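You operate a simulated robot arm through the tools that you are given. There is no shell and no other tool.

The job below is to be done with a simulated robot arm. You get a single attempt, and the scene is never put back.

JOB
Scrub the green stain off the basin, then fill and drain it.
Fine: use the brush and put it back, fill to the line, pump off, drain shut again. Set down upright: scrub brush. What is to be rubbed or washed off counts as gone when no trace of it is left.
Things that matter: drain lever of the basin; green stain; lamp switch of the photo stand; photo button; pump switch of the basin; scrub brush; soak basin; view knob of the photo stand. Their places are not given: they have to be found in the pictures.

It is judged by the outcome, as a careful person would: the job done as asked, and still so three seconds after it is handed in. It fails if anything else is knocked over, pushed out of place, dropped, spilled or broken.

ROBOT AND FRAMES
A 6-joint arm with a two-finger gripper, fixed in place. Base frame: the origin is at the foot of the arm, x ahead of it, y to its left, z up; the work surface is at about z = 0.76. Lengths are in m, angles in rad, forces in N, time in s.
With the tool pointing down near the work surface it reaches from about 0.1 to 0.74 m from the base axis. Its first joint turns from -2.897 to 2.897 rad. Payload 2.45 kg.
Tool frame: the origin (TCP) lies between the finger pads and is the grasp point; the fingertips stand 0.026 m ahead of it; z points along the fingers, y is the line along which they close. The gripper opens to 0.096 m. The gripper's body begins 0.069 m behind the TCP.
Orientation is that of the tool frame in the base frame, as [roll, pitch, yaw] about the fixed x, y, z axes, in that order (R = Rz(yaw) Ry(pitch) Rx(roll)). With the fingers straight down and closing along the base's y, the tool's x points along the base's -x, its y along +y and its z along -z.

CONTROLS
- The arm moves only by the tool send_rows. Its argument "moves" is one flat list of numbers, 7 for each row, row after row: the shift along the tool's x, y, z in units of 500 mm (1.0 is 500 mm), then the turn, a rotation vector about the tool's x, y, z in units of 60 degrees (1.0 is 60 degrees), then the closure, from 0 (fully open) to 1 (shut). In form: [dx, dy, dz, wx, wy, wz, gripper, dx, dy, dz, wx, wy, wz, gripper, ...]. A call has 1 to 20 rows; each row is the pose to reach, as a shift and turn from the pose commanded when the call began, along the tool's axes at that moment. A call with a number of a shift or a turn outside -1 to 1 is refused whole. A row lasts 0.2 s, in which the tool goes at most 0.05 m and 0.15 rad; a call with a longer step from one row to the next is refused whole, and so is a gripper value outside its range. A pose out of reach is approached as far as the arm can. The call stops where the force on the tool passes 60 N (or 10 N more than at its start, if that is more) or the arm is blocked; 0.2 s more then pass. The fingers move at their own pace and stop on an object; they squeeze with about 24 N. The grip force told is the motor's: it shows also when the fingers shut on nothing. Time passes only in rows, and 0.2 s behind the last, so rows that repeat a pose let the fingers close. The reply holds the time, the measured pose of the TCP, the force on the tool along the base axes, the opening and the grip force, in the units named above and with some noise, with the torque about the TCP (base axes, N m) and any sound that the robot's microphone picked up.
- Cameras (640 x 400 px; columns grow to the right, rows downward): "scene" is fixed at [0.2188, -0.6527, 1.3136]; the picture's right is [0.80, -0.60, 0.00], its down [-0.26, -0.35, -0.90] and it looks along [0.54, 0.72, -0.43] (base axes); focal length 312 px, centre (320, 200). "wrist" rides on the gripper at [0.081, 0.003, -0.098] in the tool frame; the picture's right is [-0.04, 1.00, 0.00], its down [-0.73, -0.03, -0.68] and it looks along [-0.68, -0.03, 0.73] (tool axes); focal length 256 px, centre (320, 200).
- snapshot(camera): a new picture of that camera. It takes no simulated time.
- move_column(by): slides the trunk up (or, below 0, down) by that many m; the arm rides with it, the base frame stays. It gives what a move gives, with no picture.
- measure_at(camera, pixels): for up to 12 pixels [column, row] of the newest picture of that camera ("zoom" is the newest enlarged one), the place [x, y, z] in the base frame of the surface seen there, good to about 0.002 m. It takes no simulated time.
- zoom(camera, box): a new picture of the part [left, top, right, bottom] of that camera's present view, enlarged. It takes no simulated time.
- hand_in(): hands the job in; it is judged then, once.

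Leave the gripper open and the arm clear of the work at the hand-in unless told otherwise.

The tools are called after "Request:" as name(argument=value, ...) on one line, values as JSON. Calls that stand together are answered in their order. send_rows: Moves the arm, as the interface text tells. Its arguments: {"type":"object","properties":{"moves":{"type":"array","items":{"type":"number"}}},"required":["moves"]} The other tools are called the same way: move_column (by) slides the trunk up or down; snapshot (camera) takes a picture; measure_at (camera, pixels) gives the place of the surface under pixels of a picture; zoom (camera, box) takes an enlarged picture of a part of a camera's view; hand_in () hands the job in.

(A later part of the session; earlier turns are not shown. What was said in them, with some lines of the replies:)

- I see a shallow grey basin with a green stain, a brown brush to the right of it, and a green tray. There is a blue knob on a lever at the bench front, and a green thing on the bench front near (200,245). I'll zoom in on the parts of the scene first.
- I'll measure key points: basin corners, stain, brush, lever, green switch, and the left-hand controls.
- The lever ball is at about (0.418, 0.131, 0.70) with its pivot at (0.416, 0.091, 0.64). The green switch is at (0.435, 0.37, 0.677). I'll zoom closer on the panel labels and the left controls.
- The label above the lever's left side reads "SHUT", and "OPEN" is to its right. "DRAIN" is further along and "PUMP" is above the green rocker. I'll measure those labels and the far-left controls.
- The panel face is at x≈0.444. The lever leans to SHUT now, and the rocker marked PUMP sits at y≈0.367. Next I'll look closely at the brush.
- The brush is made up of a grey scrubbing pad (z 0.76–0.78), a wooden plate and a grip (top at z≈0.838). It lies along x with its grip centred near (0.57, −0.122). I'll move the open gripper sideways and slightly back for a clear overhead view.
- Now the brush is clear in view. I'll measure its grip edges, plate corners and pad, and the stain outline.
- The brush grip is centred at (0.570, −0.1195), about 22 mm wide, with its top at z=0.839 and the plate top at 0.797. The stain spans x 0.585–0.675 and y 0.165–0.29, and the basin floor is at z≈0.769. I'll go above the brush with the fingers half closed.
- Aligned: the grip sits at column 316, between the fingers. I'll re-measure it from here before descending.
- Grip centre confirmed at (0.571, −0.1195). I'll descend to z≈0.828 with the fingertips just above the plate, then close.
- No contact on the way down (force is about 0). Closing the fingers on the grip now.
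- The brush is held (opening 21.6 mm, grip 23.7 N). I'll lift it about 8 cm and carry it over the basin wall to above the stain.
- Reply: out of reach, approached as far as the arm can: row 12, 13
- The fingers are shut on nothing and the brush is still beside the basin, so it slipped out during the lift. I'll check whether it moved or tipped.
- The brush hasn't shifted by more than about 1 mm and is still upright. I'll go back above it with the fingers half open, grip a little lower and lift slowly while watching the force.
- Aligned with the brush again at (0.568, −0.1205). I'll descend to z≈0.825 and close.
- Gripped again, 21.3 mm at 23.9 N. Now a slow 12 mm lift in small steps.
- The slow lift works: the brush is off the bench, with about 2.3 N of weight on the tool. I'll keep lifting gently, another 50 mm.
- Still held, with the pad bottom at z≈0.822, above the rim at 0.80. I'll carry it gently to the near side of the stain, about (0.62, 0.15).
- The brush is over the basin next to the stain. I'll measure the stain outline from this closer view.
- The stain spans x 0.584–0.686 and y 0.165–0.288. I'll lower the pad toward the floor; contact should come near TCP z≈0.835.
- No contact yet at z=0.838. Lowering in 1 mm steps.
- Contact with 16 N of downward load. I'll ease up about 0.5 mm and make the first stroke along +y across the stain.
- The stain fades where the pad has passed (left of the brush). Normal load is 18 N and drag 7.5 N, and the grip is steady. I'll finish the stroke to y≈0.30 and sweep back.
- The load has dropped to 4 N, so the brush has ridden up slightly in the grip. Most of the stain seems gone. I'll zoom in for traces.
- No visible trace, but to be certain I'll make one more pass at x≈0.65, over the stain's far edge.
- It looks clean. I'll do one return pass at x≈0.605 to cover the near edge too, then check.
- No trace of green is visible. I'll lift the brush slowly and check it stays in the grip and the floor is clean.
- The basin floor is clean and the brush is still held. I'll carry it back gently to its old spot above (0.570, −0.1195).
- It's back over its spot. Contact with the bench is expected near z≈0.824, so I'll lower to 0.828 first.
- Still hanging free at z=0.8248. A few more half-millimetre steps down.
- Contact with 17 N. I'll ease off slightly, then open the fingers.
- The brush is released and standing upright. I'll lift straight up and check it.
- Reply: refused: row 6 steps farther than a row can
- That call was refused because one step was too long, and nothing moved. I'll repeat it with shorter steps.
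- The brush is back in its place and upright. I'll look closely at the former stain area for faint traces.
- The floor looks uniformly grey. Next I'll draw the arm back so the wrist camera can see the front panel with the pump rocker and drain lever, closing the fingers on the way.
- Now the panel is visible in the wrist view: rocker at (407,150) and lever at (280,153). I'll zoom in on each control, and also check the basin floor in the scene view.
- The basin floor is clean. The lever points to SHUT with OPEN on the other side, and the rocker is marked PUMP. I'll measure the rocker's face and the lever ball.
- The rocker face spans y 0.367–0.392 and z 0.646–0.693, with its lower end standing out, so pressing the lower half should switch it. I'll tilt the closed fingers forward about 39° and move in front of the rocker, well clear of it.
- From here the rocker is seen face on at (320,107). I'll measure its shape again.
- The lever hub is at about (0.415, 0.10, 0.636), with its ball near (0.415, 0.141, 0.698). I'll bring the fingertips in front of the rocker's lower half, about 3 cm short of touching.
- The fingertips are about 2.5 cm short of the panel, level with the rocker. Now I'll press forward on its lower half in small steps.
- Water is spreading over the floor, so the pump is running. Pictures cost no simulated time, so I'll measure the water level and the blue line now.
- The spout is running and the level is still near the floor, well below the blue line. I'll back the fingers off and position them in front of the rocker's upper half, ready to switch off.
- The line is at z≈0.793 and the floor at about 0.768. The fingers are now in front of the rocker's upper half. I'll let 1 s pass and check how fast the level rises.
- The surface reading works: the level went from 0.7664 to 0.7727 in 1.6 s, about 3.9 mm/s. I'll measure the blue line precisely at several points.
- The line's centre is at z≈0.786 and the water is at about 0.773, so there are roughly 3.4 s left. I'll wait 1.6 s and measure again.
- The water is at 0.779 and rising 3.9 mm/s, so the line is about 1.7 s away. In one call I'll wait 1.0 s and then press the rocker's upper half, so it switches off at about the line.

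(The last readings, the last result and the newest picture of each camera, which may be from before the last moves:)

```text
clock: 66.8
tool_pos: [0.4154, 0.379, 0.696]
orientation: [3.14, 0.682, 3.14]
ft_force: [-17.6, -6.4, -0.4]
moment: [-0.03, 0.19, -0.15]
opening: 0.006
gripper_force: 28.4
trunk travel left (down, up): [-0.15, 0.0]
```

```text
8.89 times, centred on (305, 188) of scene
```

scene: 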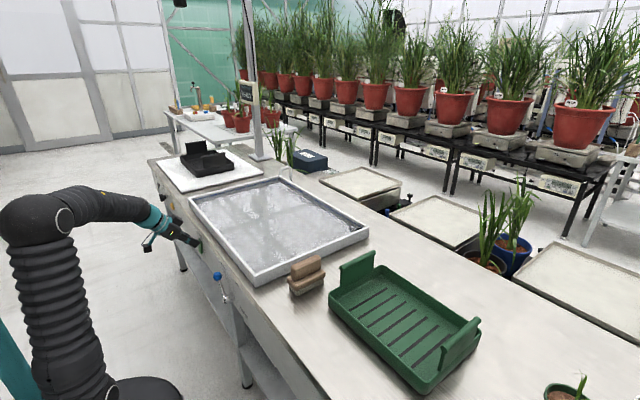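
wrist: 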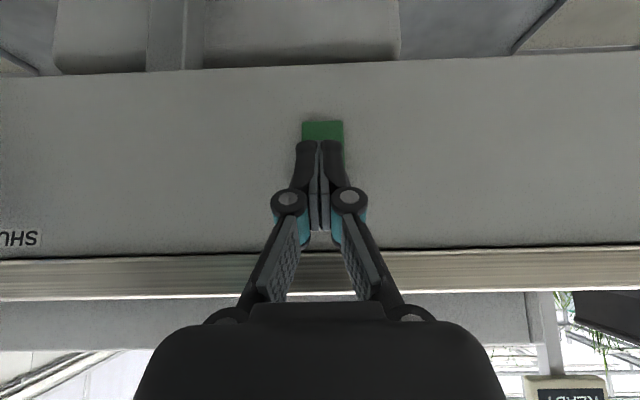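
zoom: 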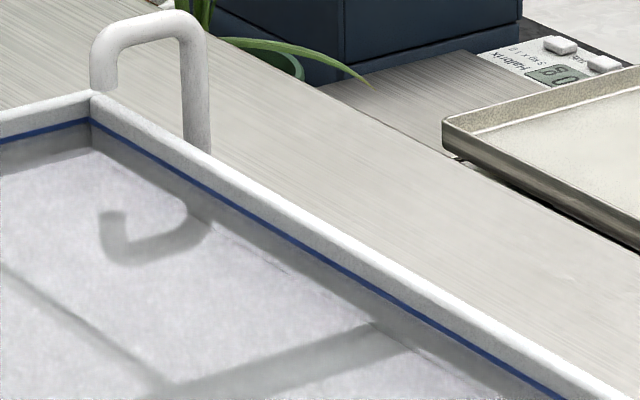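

The spout has stopped and the water is close to the line (about 0.7836 measured). The fingers are still pressing with 17 N, so I'll back off and then examine the level against the line.

Request:
send_rows(moves=[0.031, 0, -0.0253, 0, 0, 0, 1, 0.062, 0, -0.051, 0, 0, 0, 1, 0.062, 0, -0.051, 0, 0, 0, 1])

Request:
zoom(camera="scene", box=[300, 185, 340, 210])

Request:
snapshot(camera="scene")

Request:
measure_at(camera="scene", pixels=[[270, 220], [300, 220], [330, 225], [250, 200], [290, 200], [280, 240], [310, 230], [260, 210], [240, 210], [320, 220]])

Request:
snapshot(camera="wrist")

Request:
zoom(camera="scene", box=[340, 210, 372, 235])

```text
clock: 67.6
tool_pos: [0.3782, 0.3777, 0.6968]
orientation: [3.141, 0.684, 3.141]
ft_force: [0.3, 0.1, 0.0]
moment: [-0.04, -0.02, -0.04]
opening: 0.0003
gripper_force: 28.6
trunk travel left (down, up): [-0.15, 0.0]
```

```text
16.00 times, centred on (320, 198) of scene
```

zoom: 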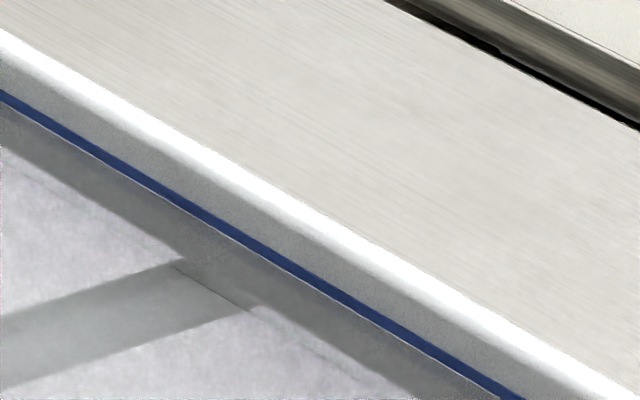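

```text
taken
```

scene: 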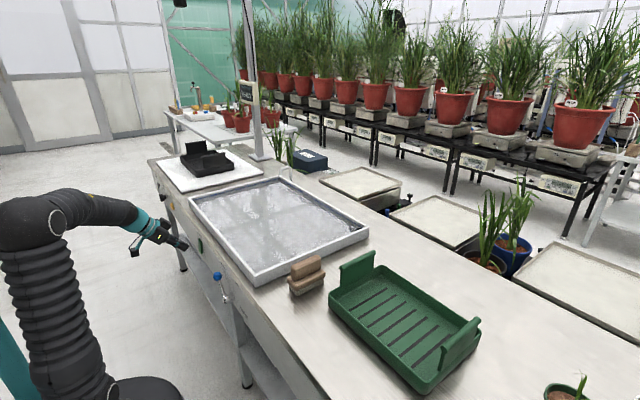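

```text
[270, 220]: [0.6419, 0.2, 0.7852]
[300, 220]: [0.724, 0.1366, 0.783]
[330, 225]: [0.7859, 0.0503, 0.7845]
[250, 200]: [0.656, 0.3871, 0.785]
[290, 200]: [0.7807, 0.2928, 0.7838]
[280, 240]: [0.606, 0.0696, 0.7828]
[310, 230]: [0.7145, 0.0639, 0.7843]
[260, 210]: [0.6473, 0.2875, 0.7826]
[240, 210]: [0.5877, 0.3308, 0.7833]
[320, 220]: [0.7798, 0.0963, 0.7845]
```

```text
taken
```

wrist: 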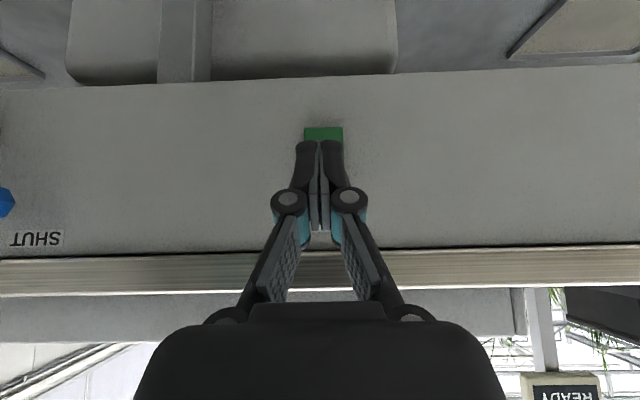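

```text
16.00 times, centred on (356, 222) of scene
```

zoom: 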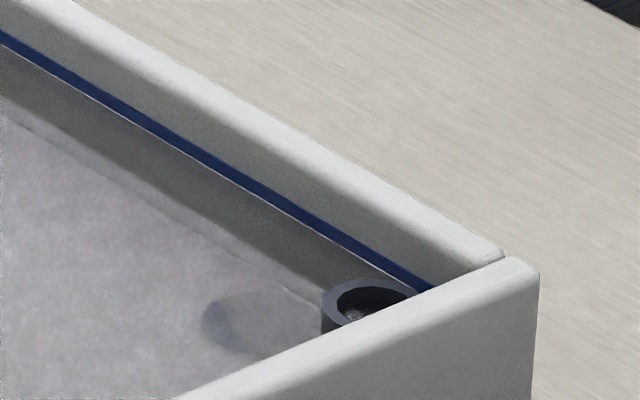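

The water's edge now meets the lower edge of the blue line. It measures 0.784 against the line's centre at 0.786, and the pump is off. A short top-up of about half a second would bring it to the middle of the line. I'll do a quick lower-press then upper-press in one call.

Request:
send_rows(moves=[0.0055, 0, 0.0389, 0, 0, 0, 1, 0.0071, 0, 0.0725, 0, 0, 0, 1, -0.0084, 0, 0.0851, 0, 0, 0, 1, -0.0146, 0, 0.0902, 0, 0, 0, 1, -0.0193, 0, 0.094, 0, 0, 0, 1, -0.0273, 0, 0.0399, 0, 0, 0, 1, -0.0516, 0, 0.0416, 0, 0, 0, 1, -0.0579, 0, 0.0468, 0, 0, 0, 1, -0.0613, 0, 0.0495, 0, 0, 0, 1])

Request:
zoom(camera="scene", box=[270, 165, 340, 210])

Request:
snapshot(camera="scene")

Request:
measure_at(camera="scene", pixels=[[270, 220], [300, 220], [330, 225], [250, 200], [290, 200], [280, 240], [310, 230], [260, 210], [240, 210], [320, 220]])

```text
clock: 69.6
tool_pos: [0.4152, 0.3787, 0.6967]
orientation: [-3.141, 0.682, -3.141]
ft_force: [-18.2, -4.8, 3.5]
moment: [-0.08, 0.12, -0.12]
opening: 0.0059
gripper_force: 28.6
trunk travel left (down, up): [-0.15, 0.0]
```

```text
8.89 times, centred on (305, 188) of scene
```

zoom: 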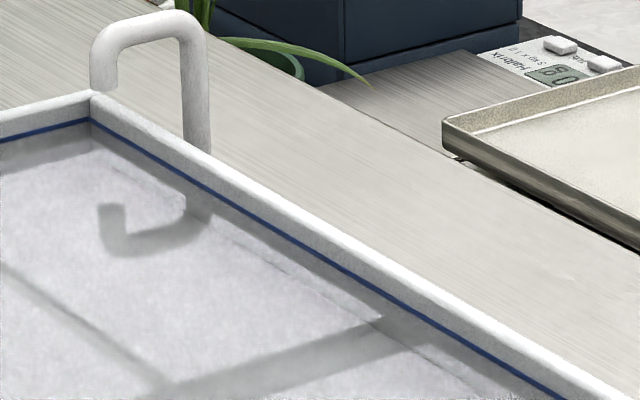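

```text
taken
```

scene: 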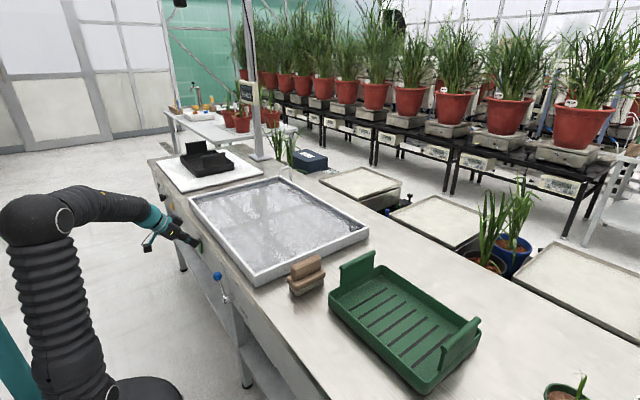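

```text
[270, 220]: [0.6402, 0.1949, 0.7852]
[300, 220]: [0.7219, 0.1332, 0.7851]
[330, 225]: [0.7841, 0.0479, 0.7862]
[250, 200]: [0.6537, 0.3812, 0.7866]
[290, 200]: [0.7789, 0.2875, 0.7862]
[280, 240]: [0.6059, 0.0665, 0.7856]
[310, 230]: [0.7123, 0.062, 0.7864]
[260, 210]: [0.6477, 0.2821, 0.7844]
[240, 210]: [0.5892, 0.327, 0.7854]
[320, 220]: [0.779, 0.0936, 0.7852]
```

The level is now at 0.7856 against the line at 0.786, and the spout is stopped. I'll back away from the rocker and confirm that the level is steady and the switch is in its off tilt.

Request:
send_rows(moves=[0.031, 0, -0.0253, 0, 0, 0, 1, 0.062, 0, -0.051, 0, 0, 0, 1, 0.09, 0, -0.13, 0, 0, 0, 1, 0.12, 0, -0.2, 0, 0, 0, 1, 0.12, 0, -0.2, 0, 0, 0, 1])

Request:
snapshot(camera="wrist")

Request:
snapshot(camera="scene")

Request:
zoom(camera="scene", box=[300, 185, 340, 210])

Request:
measure_at(camera="scene", pixels=[[270, 220], [300, 220], [330, 225], [250, 200], [290, 200], [280, 240], [310, 230], [260, 210], [240, 210], [320, 220]])

```text
clock: 70.8
tool_pos: [0.3073, 0.3774, 0.7373]
orientation: [3.14, 0.683, -3.141]
ft_force: [0.5, -0.3, 0.3]
moment: [0.02, 0.01, 0.02]
opening: 0.0
gripper_force: 28.4
trunk travel left (down, up): [-0.15, 0.0]
```

```text
taken
```

wrist: 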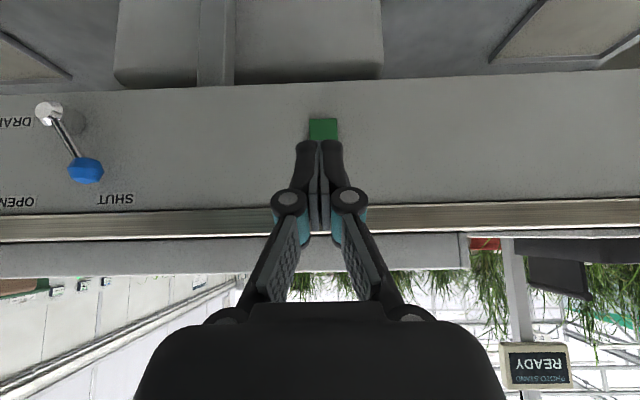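

```text
taken
```

scene: 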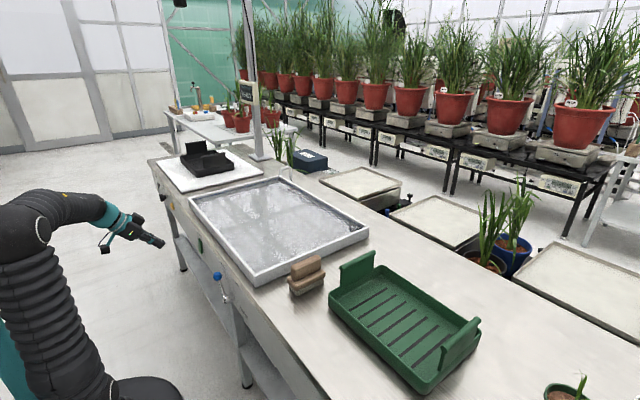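

```text
16.00 times, centred on (320, 198) of scene
```

zoom: 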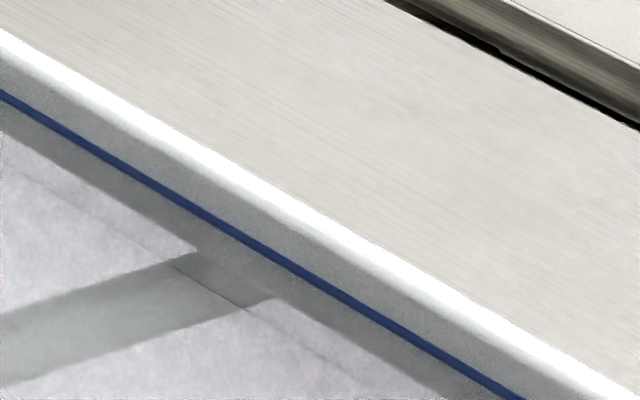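

```text
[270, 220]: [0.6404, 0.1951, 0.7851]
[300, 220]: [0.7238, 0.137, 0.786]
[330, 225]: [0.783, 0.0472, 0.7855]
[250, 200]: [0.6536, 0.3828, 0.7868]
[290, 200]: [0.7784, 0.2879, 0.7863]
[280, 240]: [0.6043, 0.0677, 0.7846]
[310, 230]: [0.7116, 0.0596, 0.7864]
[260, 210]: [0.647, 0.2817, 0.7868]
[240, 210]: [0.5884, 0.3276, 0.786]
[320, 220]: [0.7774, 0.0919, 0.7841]
```

The level is steady at 0.786, halfway up the blue line. Next is the drain lever: I'll slide the arm sideways to face it, staying back from the panel.

Request:
send_rows(moves=[0, -0.08, 0, 0, 0, 0, 1, 0, -0.16, 0, 0, 0, 0, 1, 0, -0.24, 0, 0, 0, 0, 1, 0, -0.32, 0, 0, 0, 0, 1, 0, -0.36, 0, 0, 0, 0, 1, 0, -0.36, 0, 0, 0, 0, 1])

Request:
snapshot(camera="wrist")

Request:
zoom(camera="wrist", box=[180, 80, 340, 210])

```text
clock: 72.2
tool_pos: [0.3094, 0.1971, 0.7374]
orientation: [-3.141, 0.683, 3.139]
ft_force: [-0.6, -0.3, -0.5]
moment: [0.02, -0.03, -0.01]
opening: 0.0
gripper_force: 28.3
trunk travel left (down, up): [-0.15, 0.0]
```

```text
taken
```

wrist: 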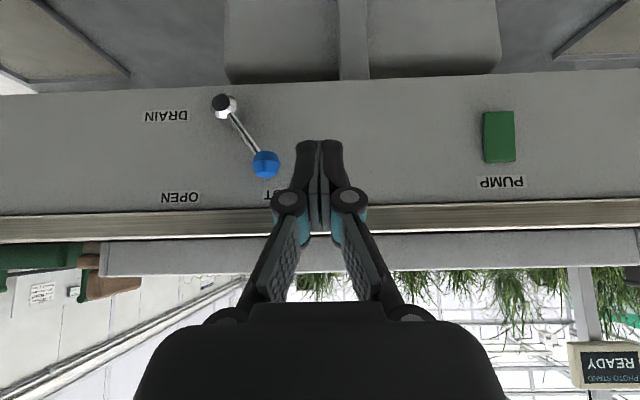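

```text
3.08 times, centred on (260, 145) of wrist
```

zoom: 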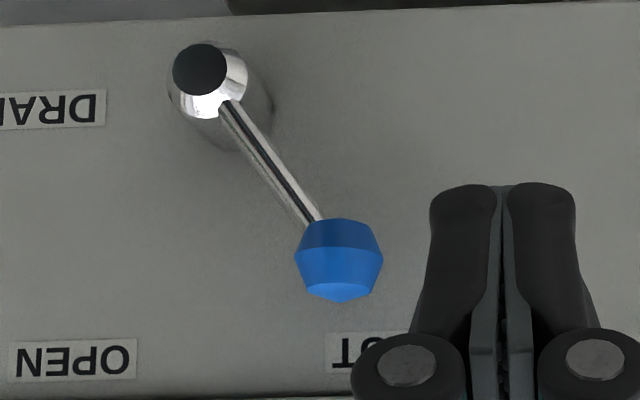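

Request:
measure_at(camera="zoom", pixels=[[299, 262], [340, 262], [379, 262], [340, 295], [345, 225], [201, 68], [225, 85], [260, 150], [290, 195], [318, 240], [365, 240]])

Request:
measure_at(camera="wrist", pixels=[[499, 115], [499, 125], [499, 135], [499, 145], [499, 158], [470, 135]])

```text
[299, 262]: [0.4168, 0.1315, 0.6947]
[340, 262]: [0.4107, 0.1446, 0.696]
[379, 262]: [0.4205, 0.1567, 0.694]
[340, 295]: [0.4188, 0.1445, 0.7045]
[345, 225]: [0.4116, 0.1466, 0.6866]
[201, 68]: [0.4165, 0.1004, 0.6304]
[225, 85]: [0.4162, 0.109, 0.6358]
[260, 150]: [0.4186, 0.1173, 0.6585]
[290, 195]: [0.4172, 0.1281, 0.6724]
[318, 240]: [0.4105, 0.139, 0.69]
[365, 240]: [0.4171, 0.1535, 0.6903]
```

```text
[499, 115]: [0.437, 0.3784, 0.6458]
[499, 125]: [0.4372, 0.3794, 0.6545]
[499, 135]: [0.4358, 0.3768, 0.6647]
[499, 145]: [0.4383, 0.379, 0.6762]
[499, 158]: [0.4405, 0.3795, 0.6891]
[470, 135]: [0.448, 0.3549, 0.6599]
```

The rocker is back in its off tilt (lower end out). The lever ball is centred at (0.423, 0.144, 0.695), and the hub is at y≈0.104, z≈0.633. I'll bring the closed fingers in beside the ball on its SHUT side (+y), without touching.

Request:
send_rows(moves=[-0.035, -0.006, 0.061, 0, 0, 0, 1, -0.07, -0.012, 0.122, 0, 0, 0, 1, -0.1054, -0.018, 0.1827, 0, 0, 0, 1, -0.1054, -0.018, 0.1827, 0, 0, 0, 1])

Request:
snapshot(camera="wrist")

Request:
zoom(camera="scene", box=[160, 220, 280, 320])

```text
clock: 73.2
tool_pos: [0.4049, 0.1887, 0.7001]
orientation: [-3.141, 0.685, -3.141]
ft_force: [-0.2, -0.2, 0.0]
moment: [-0.02, -0.01, -0.04]
opening: 0.0
gripper_force: 28.4
trunk travel left (down, up): [-0.15, 0.0]
```

```text
taken
```

wrist: 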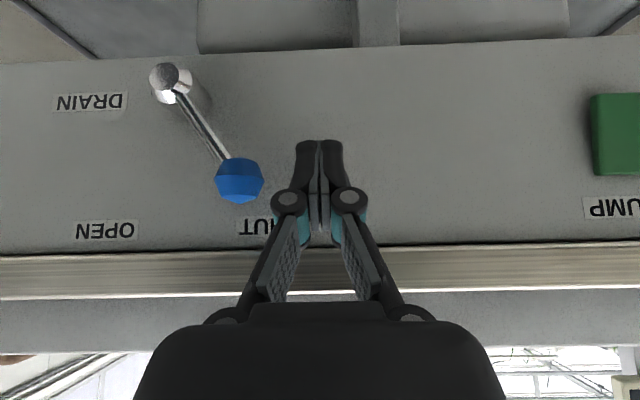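

```text
4.00 times, centred on (220, 270) of scene
```

zoom: 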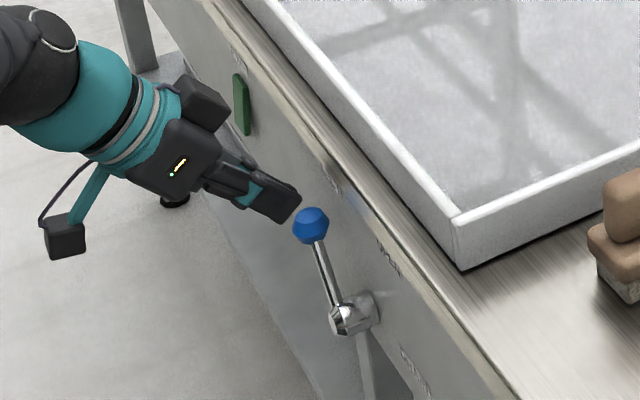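

The fingers are just to the right of the ball in the wrist view, clear of the panel. I'll push toward −y in 6 mm steps and check part-way.

Request:
send_rows(moves=[0, -0.012, 0, 0, 0, 0, 1, 0, -0.024, 0, 0, 0, 0, 1, 0, -0.036, 0, 0, 0, 0, 1, -0.001, -0.048, -0.0015, 0, 0, 0, 1, -0.002, -0.06, -0.003, 0, 0, 0, 1, -0.003, -0.072, -0.0045, 0, 0, 0, 1])

Request:
snapshot(camera="wrist")

Request:
zoom(camera="scene", box=[160, 220, 280, 320])

```text
clock: 74.6
tool_pos: [0.4043, 0.1525, 0.7027]
orientation: [3.141, 0.68, 3.141]
ft_force: [-0.2, 1.5, 0.3]
moment: [0.0, -0.06, 0.02]
opening: 0.0002
gripper_force: 28.5
trunk travel left (down, up): [-0.15, 0.0]
```

```text
taken
```

wrist: 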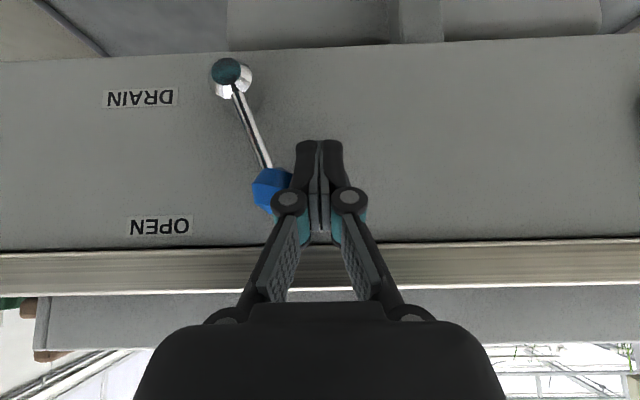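

```text
4.00 times, centred on (220, 270) of scene
```

zoom: 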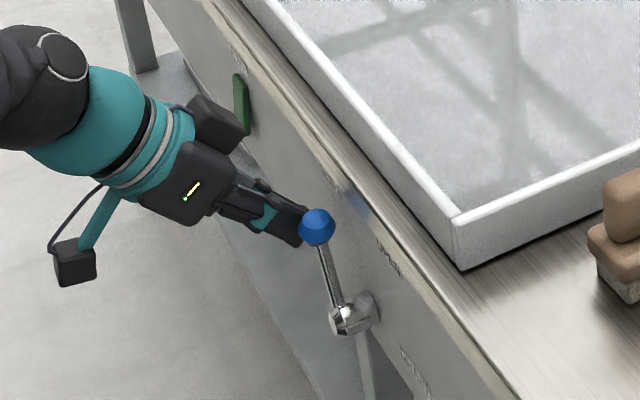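

The lever follows with only 1.5 N. I'll keep pushing toward OPEN.

Request:
send_rows(moves=[-0.002, -0.013, -0.002, 0, 0, 0, 1, -0.004, -0.026, -0.004, 0, 0, 0, 1, -0.005, -0.039, -0.005, 0, 0, 0, 1, -0.005, -0.052, -0.005, 0, 0, 0, 1, -0.004, -0.065, -0.004, 0, 0, 0, 1, -0.003, -0.078, -0.003, 0, 0, 0, 1, -0.001, -0.091, -0.001, 0, 0, 0, 1, 0.001, -0.104, 0.001, 0, 0, 0, 1, 0.003, -0.116, 0.003, 0, 0, 0, 1])

Request:
snapshot(camera="wrist")

Request:
zoom(camera="scene", box=[160, 210, 320, 320])

Request:
snapshot(camera="scene")

Request:
measure_at(camera="scene", pixels=[[270, 220], [300, 220], [330, 225], [250, 200], [290, 200], [280, 240], [310, 230], [260, 210]])

```text
clock: 76.6
tool_pos: [0.4041, 0.0943, 0.6994]
orientation: [3.14, 0.686, 3.141]
ft_force: [0.0, 0.4, -0.2]
moment: [0.03, 0.01, 0.02]
opening: 0.0001
gripper_force: 28.2
trunk travel left (down, up): [-0.15, 0.0]
```

```text
taken
```

wrist: 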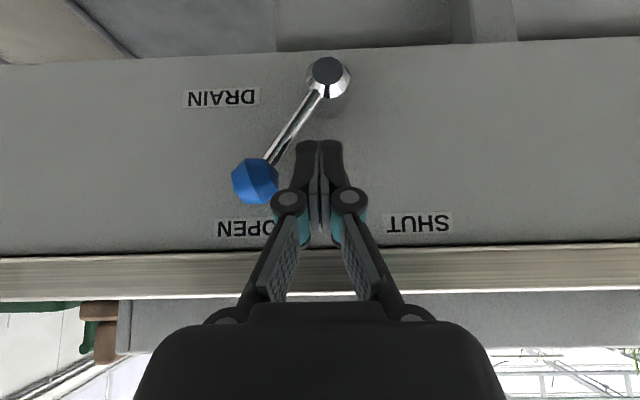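

```text
3.64 times, centred on (240, 265) of scene
```

zoom: 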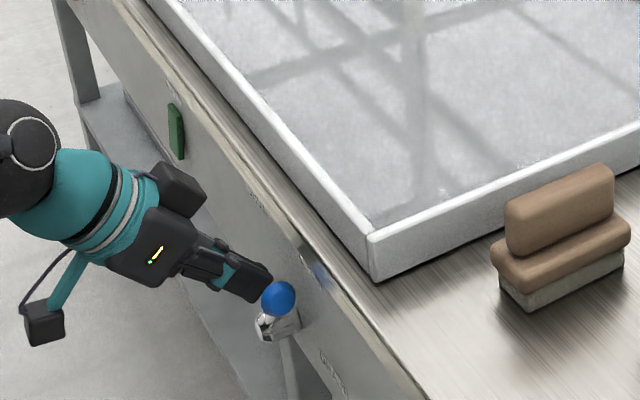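

```text
taken
```

scene: 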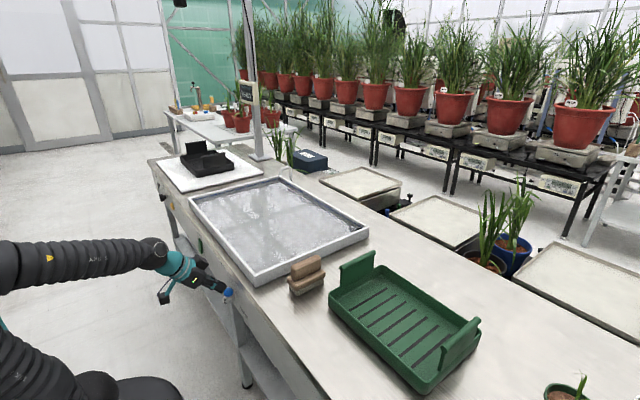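

```text
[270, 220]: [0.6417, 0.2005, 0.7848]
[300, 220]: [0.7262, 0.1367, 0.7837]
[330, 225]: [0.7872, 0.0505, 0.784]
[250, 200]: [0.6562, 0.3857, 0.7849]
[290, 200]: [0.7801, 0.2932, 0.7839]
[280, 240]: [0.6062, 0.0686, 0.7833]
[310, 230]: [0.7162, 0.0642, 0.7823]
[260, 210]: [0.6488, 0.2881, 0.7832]
```

The lever is at OPEN and the level is already dropping (0.7838). While it drains I'll measure the ball's new place for the return push.

Request:
measure_at(camera="wrist", pixels=[[234, 180], [253, 180], [272, 180], [253, 200], [328, 70], [300, 115], [255, 165]])

Request:
send_rows(moves=[0.062, 0, -0.051, 0, 0, 0, 1, 0.124, 0, -0.101, 0, 0, 0, 1, 0.124, -0.08, -0.101, 0, 0, 0, 1, 0.124, -0.15, -0.101, 0, 0, 0, 1, 0.124, -0.15, -0.101, 0, 0, 0, 1])

Request:
snapshot(camera="wrist")

Request:
snapshot(camera="scene")

Request:
measure_at(camera="scene", pixels=[[270, 220], [300, 220], [330, 225], [250, 200], [290, 200], [280, 240], [310, 230], [260, 210]])

```text
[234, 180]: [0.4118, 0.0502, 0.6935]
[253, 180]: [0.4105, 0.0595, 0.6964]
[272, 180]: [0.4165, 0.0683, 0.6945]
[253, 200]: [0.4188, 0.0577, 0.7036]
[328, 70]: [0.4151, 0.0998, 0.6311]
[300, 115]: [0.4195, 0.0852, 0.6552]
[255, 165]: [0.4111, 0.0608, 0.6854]
```

```text
clock: 77.8
tool_pos: [0.3337, 0.0215, 0.7195]
orientation: [3.139, 0.683, 3.14]
ft_force: [0.6, -1.2, -0.1]
moment: [0.0, 0.0, -0.04]
opening: 0.0001
gripper_force: 28.7
out of reach, approached as far as the arm can: row 2, 3, 4, 5
trunk travel left (down, up): [-0.15, 0.0]
```

```text
taken
```

wrist: 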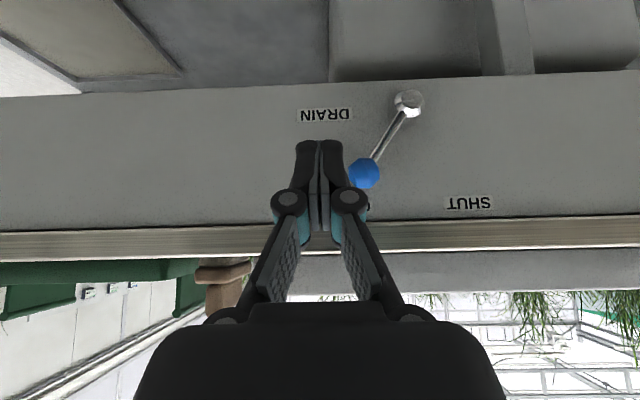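

```text
taken
```

scene: 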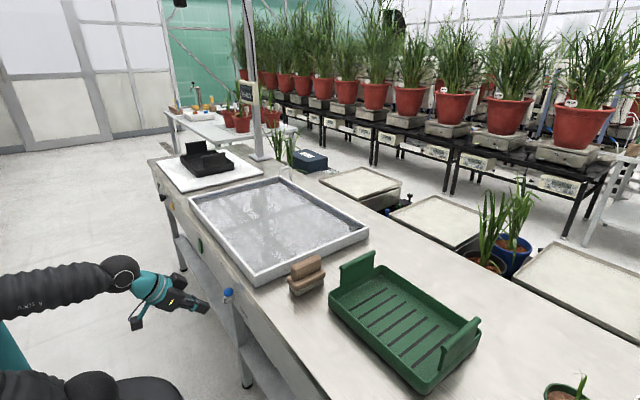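

```text
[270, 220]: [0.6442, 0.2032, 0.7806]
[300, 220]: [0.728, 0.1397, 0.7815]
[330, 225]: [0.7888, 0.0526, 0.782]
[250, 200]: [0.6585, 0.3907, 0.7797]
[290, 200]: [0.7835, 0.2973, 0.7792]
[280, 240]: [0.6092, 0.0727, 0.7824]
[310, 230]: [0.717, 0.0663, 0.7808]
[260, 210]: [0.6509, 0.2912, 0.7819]
```

Draining at about 2.3 mm/s. The arm stopped at its reach limit here, clear of everything. I'll hold and let it drain about 4 s.

Request:
send_rows(moves=[0, 0, 0.01, 0, 0, 0, 1, 0, 0, 0.02, 0, 0, 0, 1, 0, 0, 0.02, 0, 0, 0, 1, 0, 0, 0.02, 0, 0, 0, 1, 0, 0, 0.02, 0, 0, 0, 1, 0, 0, 0.02, 0, 0, 0, 1, 0, 0, 0.02, 0, 0, 0, 1, 0, 0, 0.02, 0, 0, 0, 1, 0, 0, 0.02, 0, 0, 0, 1, 0, 0, 0.02, 0, 0, 0, 1, 0, 0, 0.02, 0, 0, 0, 1, 0, 0, 0.02, 0, 0, 0, 1, 0, 0, 0.02, 0, 0, 0, 1, 0, 0, 0.02, 0, 0, 0, 1, 0, 0, 0.02, 0, 0, 0, 1, 0, 0, 0.02, 0, 0, 0, 1, 0, 0, 0.02, 0, 0, 0, 1, 0, 0, 0.02, 0, 0, 0, 1, 0, 0, 0.02, 0, 0, 0, 1, 0, 0, 0.02, 0, 0, 0, 1])

Request:
snapshot(camera="scene")

Request:
measure_at(camera="scene", pixels=[[270, 220], [300, 220], [330, 225], [250, 200], [290, 200], [280, 240], [310, 230], [260, 210]])

Request:
zoom(camera="scene", box=[185, 165, 375, 290])

```text
clock: 82.0
tool_pos: [0.3433, 0.0235, 0.7152]
orientation: [-3.14, 0.68, -3.141]
ft_force: [-0.5, 0.0, -0.2]
moment: [-0.01, -0.01, -0.03]
opening: 0.0
gripper_force: 29.0
out of reach, approached as far as the arm can: row 2, 3, 4, 5, 6, 7, 8, 9, 10, 11, 12, 13, 14, 15, 16, 17, 18, 19, 20
trunk travel left (down, up): [-0.15, 0.0]
```

```text
taken
```

scene: 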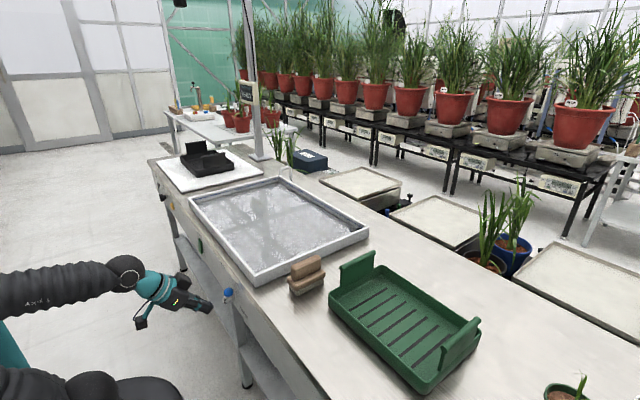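

```text
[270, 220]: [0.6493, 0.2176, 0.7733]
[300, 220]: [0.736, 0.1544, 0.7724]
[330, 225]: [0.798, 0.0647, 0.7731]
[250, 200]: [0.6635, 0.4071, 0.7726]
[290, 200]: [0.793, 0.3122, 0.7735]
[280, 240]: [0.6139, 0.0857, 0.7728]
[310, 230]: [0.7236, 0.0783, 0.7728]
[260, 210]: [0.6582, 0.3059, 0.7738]
```

```text
3.20 times, centred on (280, 228) of scene
```

zoom: 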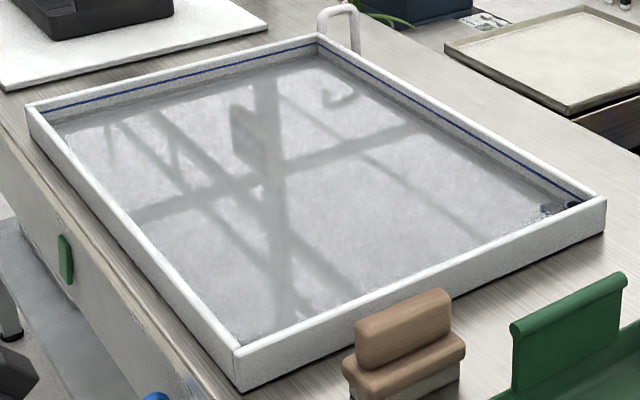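

The level is at 0.773 and falling about 2 mm/s. Waiting another 4 s.

Request:
send_rows(moves=[0, 0, 0.01, 0, 0, 0, 1, 0, 0, 0.02, 0, 0, 0, 1, 0, 0, 0.03, 0, 0, 0, 1, 0, 0, 0.03, 0, 0, 0, 1, 0, 0, 0.03, 0, 0, 0, 1, 0, 0, 0.03, 0, 0, 0, 1, 0, 0, 0.03, 0, 0, 0, 1, 0, 0, 0.03, 0, 0, 0, 1, 0, 0, 0.03, 0, 0, 0, 1, 0, 0, 0.03, 0, 0, 0, 1, 0, 0, 0.03, 0, 0, 0, 1, 0, 0, 0.03, 0, 0, 0, 1, 0, 0, 0.03, 0, 0, 0, 1, 0, 0, 0.03, 0, 0, 0, 1, 0, 0, 0.03, 0, 0, 0, 1, 0, 0, 0.03, 0, 0, 0, 1, 0, 0, 0.03, 0, 0, 0, 1, 0, 0, 0.03, 0, 0, 0, 1, 0, 0, 0.03, 0, 0, 0, 1, 0, 0, 0.03, 0, 0, 0, 1])

Request:
snapshot(camera="scene")

Request:
measure_at(camera="scene", pixels=[[270, 220], [300, 220], [330, 225], [250, 200], [290, 200], [280, 240], [310, 230], [260, 210]])

Request:
zoom(camera="scene", box=[185, 165, 375, 290])

Request:
snapshot(camera="wrist")

```text
clock: 86.2
tool_pos: [0.3532, 0.0228, 0.7068]
orientation: [3.141, 0.68, -3.141]
ft_force: [0.2, -0.6, 0.5]
moment: [0.03, -0.03, 0.0]
opening: 0.0001
gripper_force: 28.8
out of reach, approached as far as the arm can: row 2, 3, 4, 5, 6, 7, 8, 9, 10, 11, 12, 13, 14, 15, 16, 17, 18, 19, 20
trunk travel left (down, up): [-0.15, 0.0]
```

```text
taken
```

scene: 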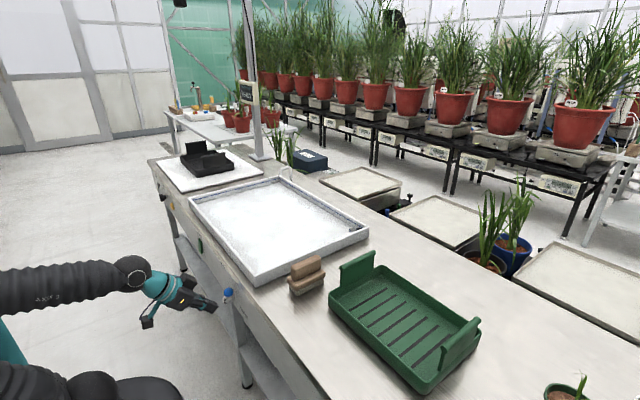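

```text
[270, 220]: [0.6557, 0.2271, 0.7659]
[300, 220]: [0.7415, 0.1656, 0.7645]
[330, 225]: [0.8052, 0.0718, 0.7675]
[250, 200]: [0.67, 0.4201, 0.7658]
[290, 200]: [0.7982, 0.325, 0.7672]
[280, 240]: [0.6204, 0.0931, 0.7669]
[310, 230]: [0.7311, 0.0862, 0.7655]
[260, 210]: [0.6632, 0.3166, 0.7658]
```

```text
3.20 times, centred on (280, 228) of scene
```

zoom: 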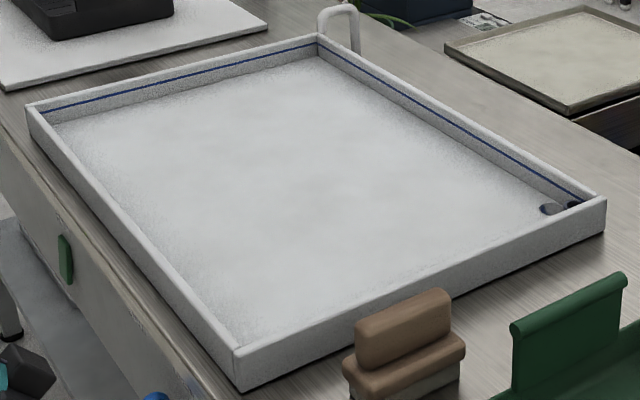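

```text
taken
```

wrist: 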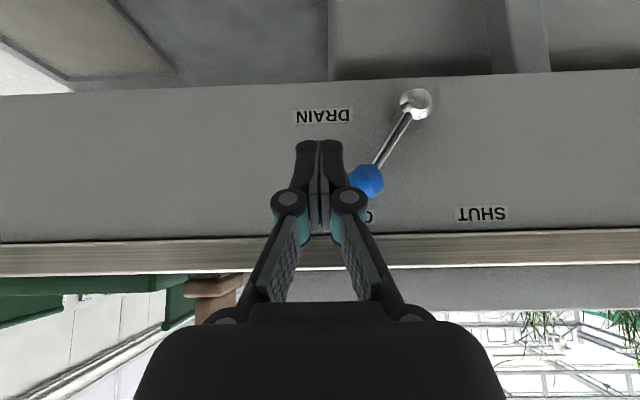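

The basin is empty and looks dry. Now I'll move the fingers forward beside the ball on its OPEN side (−y), to push it back to SHUT.

Request:
send_rows(moves=[-0.02, -0.014, 0.02, 0, 0, 0, 1, -0.045, -0.014, 0.048, 0, 0, 0, 1, -0.0716, -0.014, 0.0761, 0, 0, 0, 1, -0.0716, -0.014, 0.0761, 0, 0, 0, 1])

Request:
snapshot(camera="wrist")

Request:
zoom(camera="scene", box=[160, 230, 300, 330])

```text
clock: 87.2
tool_pos: [0.4056, 0.0164, 0.7006]
orientation: [-3.141, 0.682, 3.141]
ft_force: [0.2, -0.4, -0.4]
moment: [0.03, -0.01, -0.03]
opening: 0.0
gripper_force: 28.5
trunk travel left (down, up): [-0.15, 0.0]
```

```text
taken
```

wrist: 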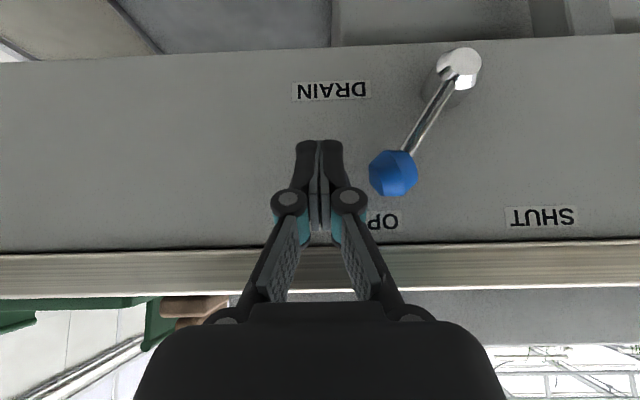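

```text
4.00 times, centred on (230, 280) of scene
```

zoom: 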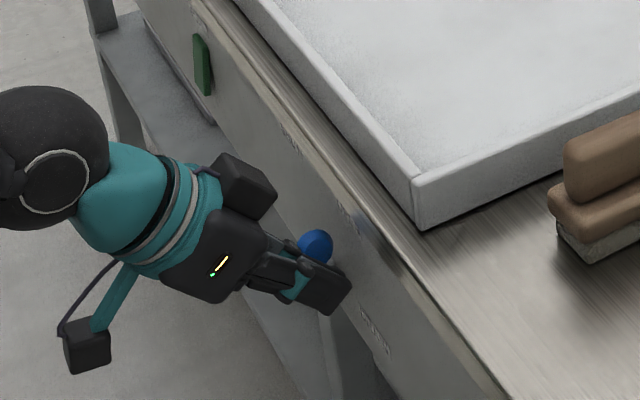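

The ball is just right of the fingers. I'll push toward +y (SHUT) in 6 mm steps, following the lever's arc.

Request:
send_rows(moves=[0, 0.012, 0, 0, 0, 0, 1, 0, 0.024, 0, 0, 0, 0, 1, 0, 0.036, 0, 0, 0, 0, 1, -0.001, 0.048, -0.0012, 0, 0, 0, 1, -0.002, 0.06, -0.0024, 0, 0, 0, 1, -0.003, 0.072, -0.0036, 0, 0, 0, 1, -0.004, 0.084, -0.0048, 0, 0, 0, 1, -0.005, 0.096, -0.006, 0, 0, 0, 1, -0.006, 0.108, -0.0072, 0, 0, 0, 1, -0.006, 0.12, -0.0072, 0, 0, 0, 1, -0.005, 0.132, -0.006, 0, 0, 0, 1, -0.004, 0.144, -0.0048, 0, 0, 0, 1, -0.003, 0.156, -0.0036, 0, 0, 0, 1, -0.002, 0.168, -0.0024, 0, 0, 0, 1, -0.001, 0.18, -0.0012, 0, 0, 0, 1, 0, 0.19, 0, 0, 0, 0, 1])

Request:
snapshot(camera="wrist")

Request:
zoom(camera="scene", box=[160, 220, 300, 320])

```text
clock: 90.6
tool_pos: [0.4049, 0.1104, 0.7017]
orientation: [-3.14, 0.684, 3.141]
ft_force: [0.5, -1.0, 0.1]
moment: [-0.01, 0.0, -0.01]
opening: 0.0
gripper_force: 28.8
trunk travel left (down, up): [-0.15, 0.0]
```

```text
taken
```

wrist: 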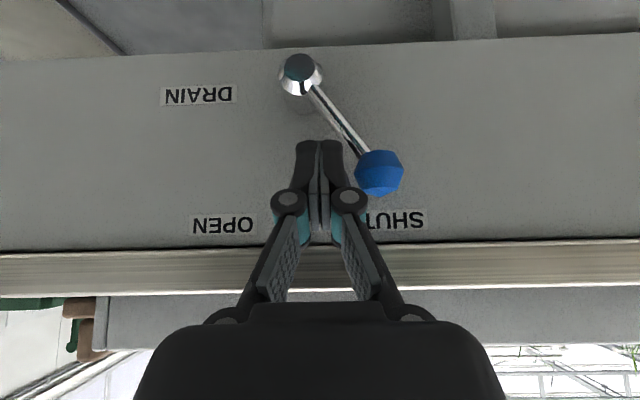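

```text
4.00 times, centred on (230, 270) of scene
```

zoom: 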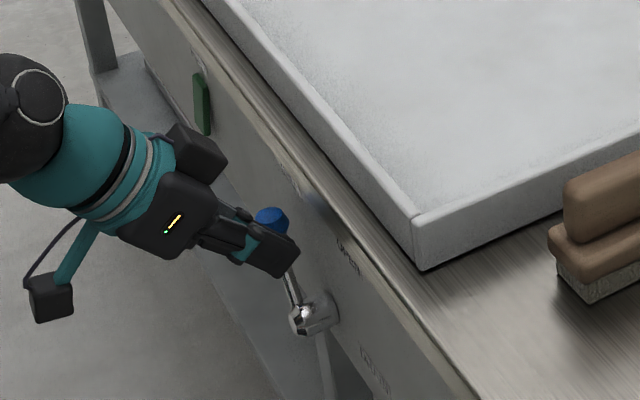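

The lever is near SHUT. I'll measure the ball against its starting place (y 0.1446 at the centre).

Request:
measure_at(camera="wrist", pixels=[[380, 175], [402, 175], [380, 190], [299, 68], [325, 105], [345, 130]])

```text
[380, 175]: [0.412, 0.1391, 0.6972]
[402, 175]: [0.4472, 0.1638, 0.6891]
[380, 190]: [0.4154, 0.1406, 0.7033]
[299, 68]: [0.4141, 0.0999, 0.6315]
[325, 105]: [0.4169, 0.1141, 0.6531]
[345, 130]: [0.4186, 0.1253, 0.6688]
```

The rod line matches its starting position within about 1 mm. I'll nudge a few millimetres more so it is surely against the SHUT stop, watching the force.

Request:
send_rows(moves=[0, 0.006, 0, 0, 0, 0, 1, 0, 0.012, 0, 0, 0, 0, 1, 0, 0.016, 0, 0, 0, 0, 1])

Request:
snapshot(camera="wrist")

Request:
measure_at(camera="wrist", pixels=[[375, 175], [299, 68], [325, 108], [345, 135]])

```text
clock: 91.4
tool_pos: [0.4042, 0.1175, 0.7018]
orientation: [-3.141, 0.683, 3.141]
ft_force: [-2.1, -4.5, 0.3]
moment: [-0.01, 0.0, -0.09]
opening: 0.0
gripper_force: 29.0
trunk travel left (down, up): [-0.15, 0.0]
```

```text
taken
```

wrist: 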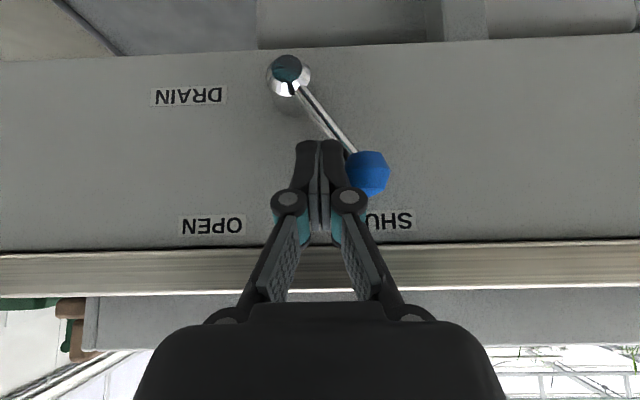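

```text
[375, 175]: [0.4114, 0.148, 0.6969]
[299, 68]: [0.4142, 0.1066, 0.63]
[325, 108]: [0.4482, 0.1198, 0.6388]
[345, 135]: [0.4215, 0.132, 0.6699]
```

The lever resists with 4.5 N at its SHUT stop. I'll back off sideways, retreat from the panel and rise.

Request:
send_rows(moves=[0, -0.02, 0, 0, 0, 0, 1, 0.031, -0.03, -0.0253, 0, 0, 0, 1, 0.062, -0.03, -0.0506, 0, 0, 0, 1, 0.0114, -0.03, -0.1126, 0, 0, 0, 1, -0.0392, -0.03, -0.1746, 0, 0, 0, 1, -0.0898, -0.03, -0.2366, 0, 0, 0, 1, -0.1404, -0.03, -0.2986, 0, 0, 0, 1, -0.191, -0.03, -0.3606, 0, 0, 0, 1, -0.191, -0.03, -0.3606, 0, 0, 0, 1])

Request:
snapshot(camera="wrist")

Request:
snapshot(camera="scene")

```text
clock: 93.4
tool_pos: [0.365, 0.1033, 0.903]
orientation: [-3.141, 0.682, -3.141]
ft_force: [-0.5, 0.0, -0.5]
moment: [0.03, 0.01, 0.01]
opening: 0.0
gripper_force: 28.7
trunk travel left (down, up): [-0.15, 0.0]
```

```text
taken
```

wrist: 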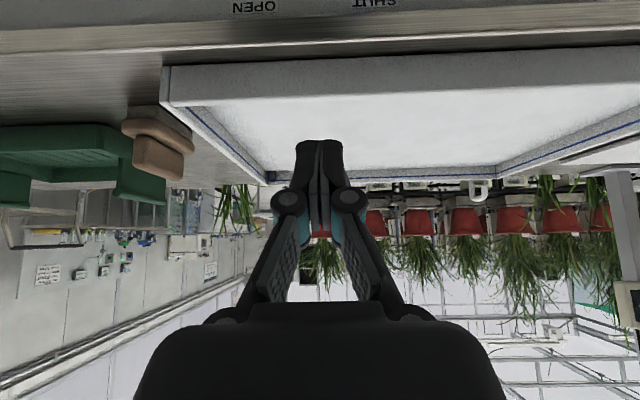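

```text
taken
```

scene: 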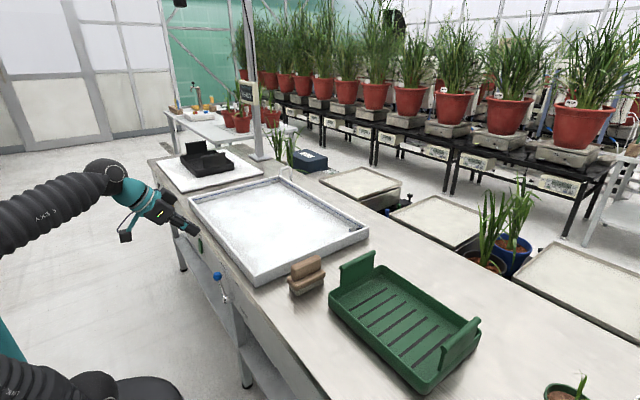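

Now I'll level the tool, open the gripper and raise it over the near side to inspect the basin from above.

Request:
send_rows(moves=[-0.0253, 0.04, -0.031, 0, 0.13, 0, 0.8, -0.0506, 0.08, -0.062, 0, 0.26, 0, 0.6, -0.0759, 0.12, -0.093, 0, 0.39, 0, 0.4, -0.1012, 0.16, -0.124, 0, 0.52, 0, 0.2, -0.1265, 0.2, -0.155, 0, 0.652, 0, 0, -0.1265, 0.22, -0.155, 0, 0.652, 0, 0, -0.1265, 0.22, -0.155, 0, 0.652, 0, 0])

Request:
snapshot(camera="wrist")

Request:
snapshot(camera="scene")

Request:
zoom(camera="scene", box=[160, 165, 380, 320])

```text
clock: 95.0
tool_pos: [0.3641, 0.2137, 1.0013]
orientation: [-3.142, 0.0, -3.142]
ft_force: [-0.6, 1.0, 1.0]
moment: [-0.03, 0.02, -0.03]
opening: 0.0959
gripper_force: 0.0
trunk travel left (down, up): [-0.15, 0.0]
```

```text
taken
```

wrist: 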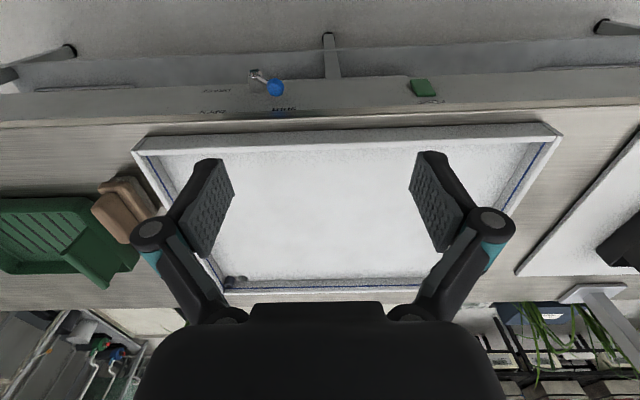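

```text
taken
```

scene: 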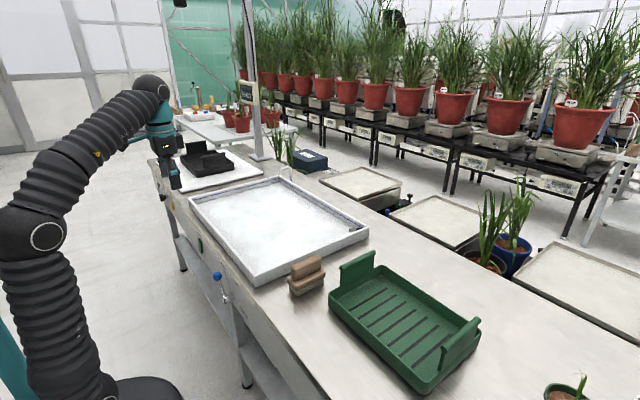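

```text
2.58 times, centred on (270, 242) of scene
```

zoom: 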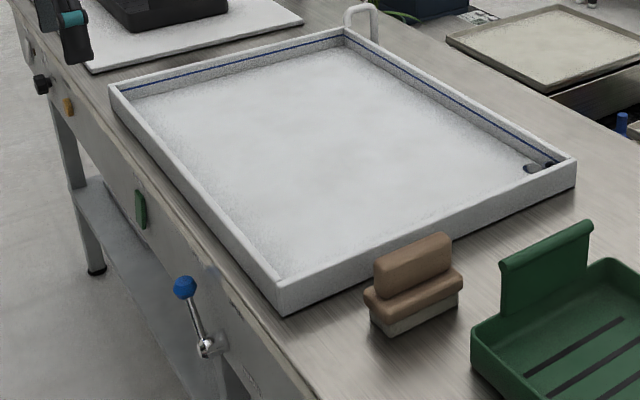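

The lever is at SHUT, the basin is empty, and the brush stands upright. I'll do a last close check of the floor for green traces, the drain corner, and the controls.

Request:
zoom(camera="wrist", box=[230, 140, 420, 270])

Request:
zoom(camera="scene", box=[335, 205, 375, 240])

Request:
zoom(camera="wrist", box=[190, 60, 450, 130])

Request:
zoom(camera="scene", box=[280, 245, 336, 301])

Request:
measure_at(camera="scene", pixels=[[270, 220], [300, 220], [330, 225], [290, 200], [296, 275], [316, 265], [288, 288]])

```text
3.08 times, centred on (325, 205) of wrist
```

zoom: 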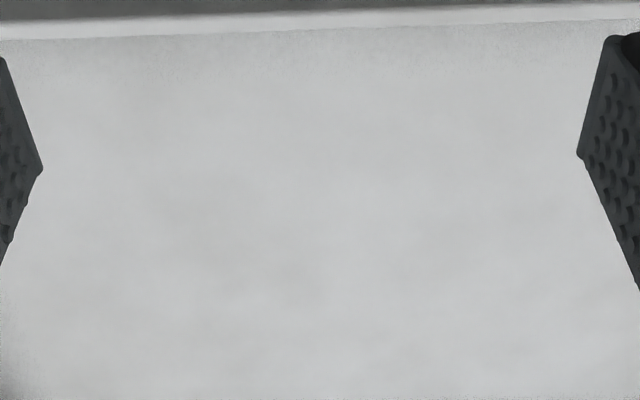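

```text
11.43 times, centred on (355, 222) of scene
```

zoom: 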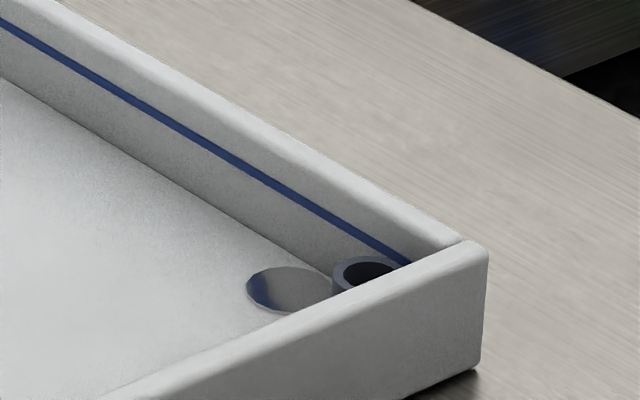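

```text
2.46 times, centred on (320, 95) of wrist
```

zoom: 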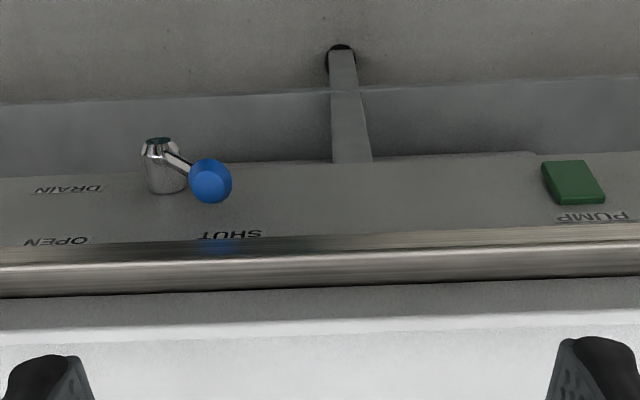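

```text
7.14 times, centred on (308, 273) of scene
```

zoom: 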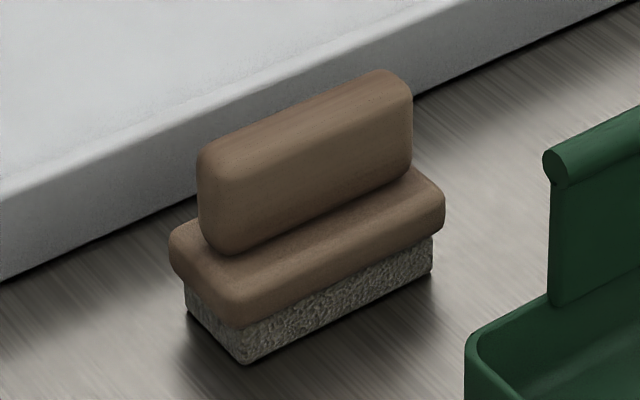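

```text
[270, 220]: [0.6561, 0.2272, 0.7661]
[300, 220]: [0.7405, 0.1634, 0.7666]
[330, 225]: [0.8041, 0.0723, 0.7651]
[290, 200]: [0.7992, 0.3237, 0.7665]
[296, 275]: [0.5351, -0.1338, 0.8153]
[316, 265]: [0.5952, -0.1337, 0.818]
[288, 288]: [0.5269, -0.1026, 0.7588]
```

Everything checks out:
- **Basin:** no green left on the floor, and it has drained dry.
- **Brush:** upright in its original place.
- **Controls:** the pump rocker is off and the drain lever is at SHUT.
- **Arm:** gripper open and clear of the work.

Handing in.

Request:
hand_in()

```text
The job is handed in.
```

The green stain is scrubbed off the basin. The basin was then filled to the line and drained, and I've handed the job in; no verdict has come back yet.

- **Stain:** I scrubbed it in several passes with the brush. Close-up pictures show no green left on the floor.
- **Fill:** the water first stopped about 2 mm below the middle of the blue line. I ran the pump for roughly another half second, which brought it to the line (0.786 measured against 0.786).
- **Drain:** I opened the lever until the basin looked dry, then pushed it back against its SHUT stop.
- **Pump:** the switch is back in its off position and the spout has stopped.
- **Brush:** it stands upright where it was at the start. It slipped out of the gripper on my first lift but stayed upright and moved less than about 1 mm.

At hand-in the gripper was open and the arm was clear of the work. I did not touch the photo stand controls.
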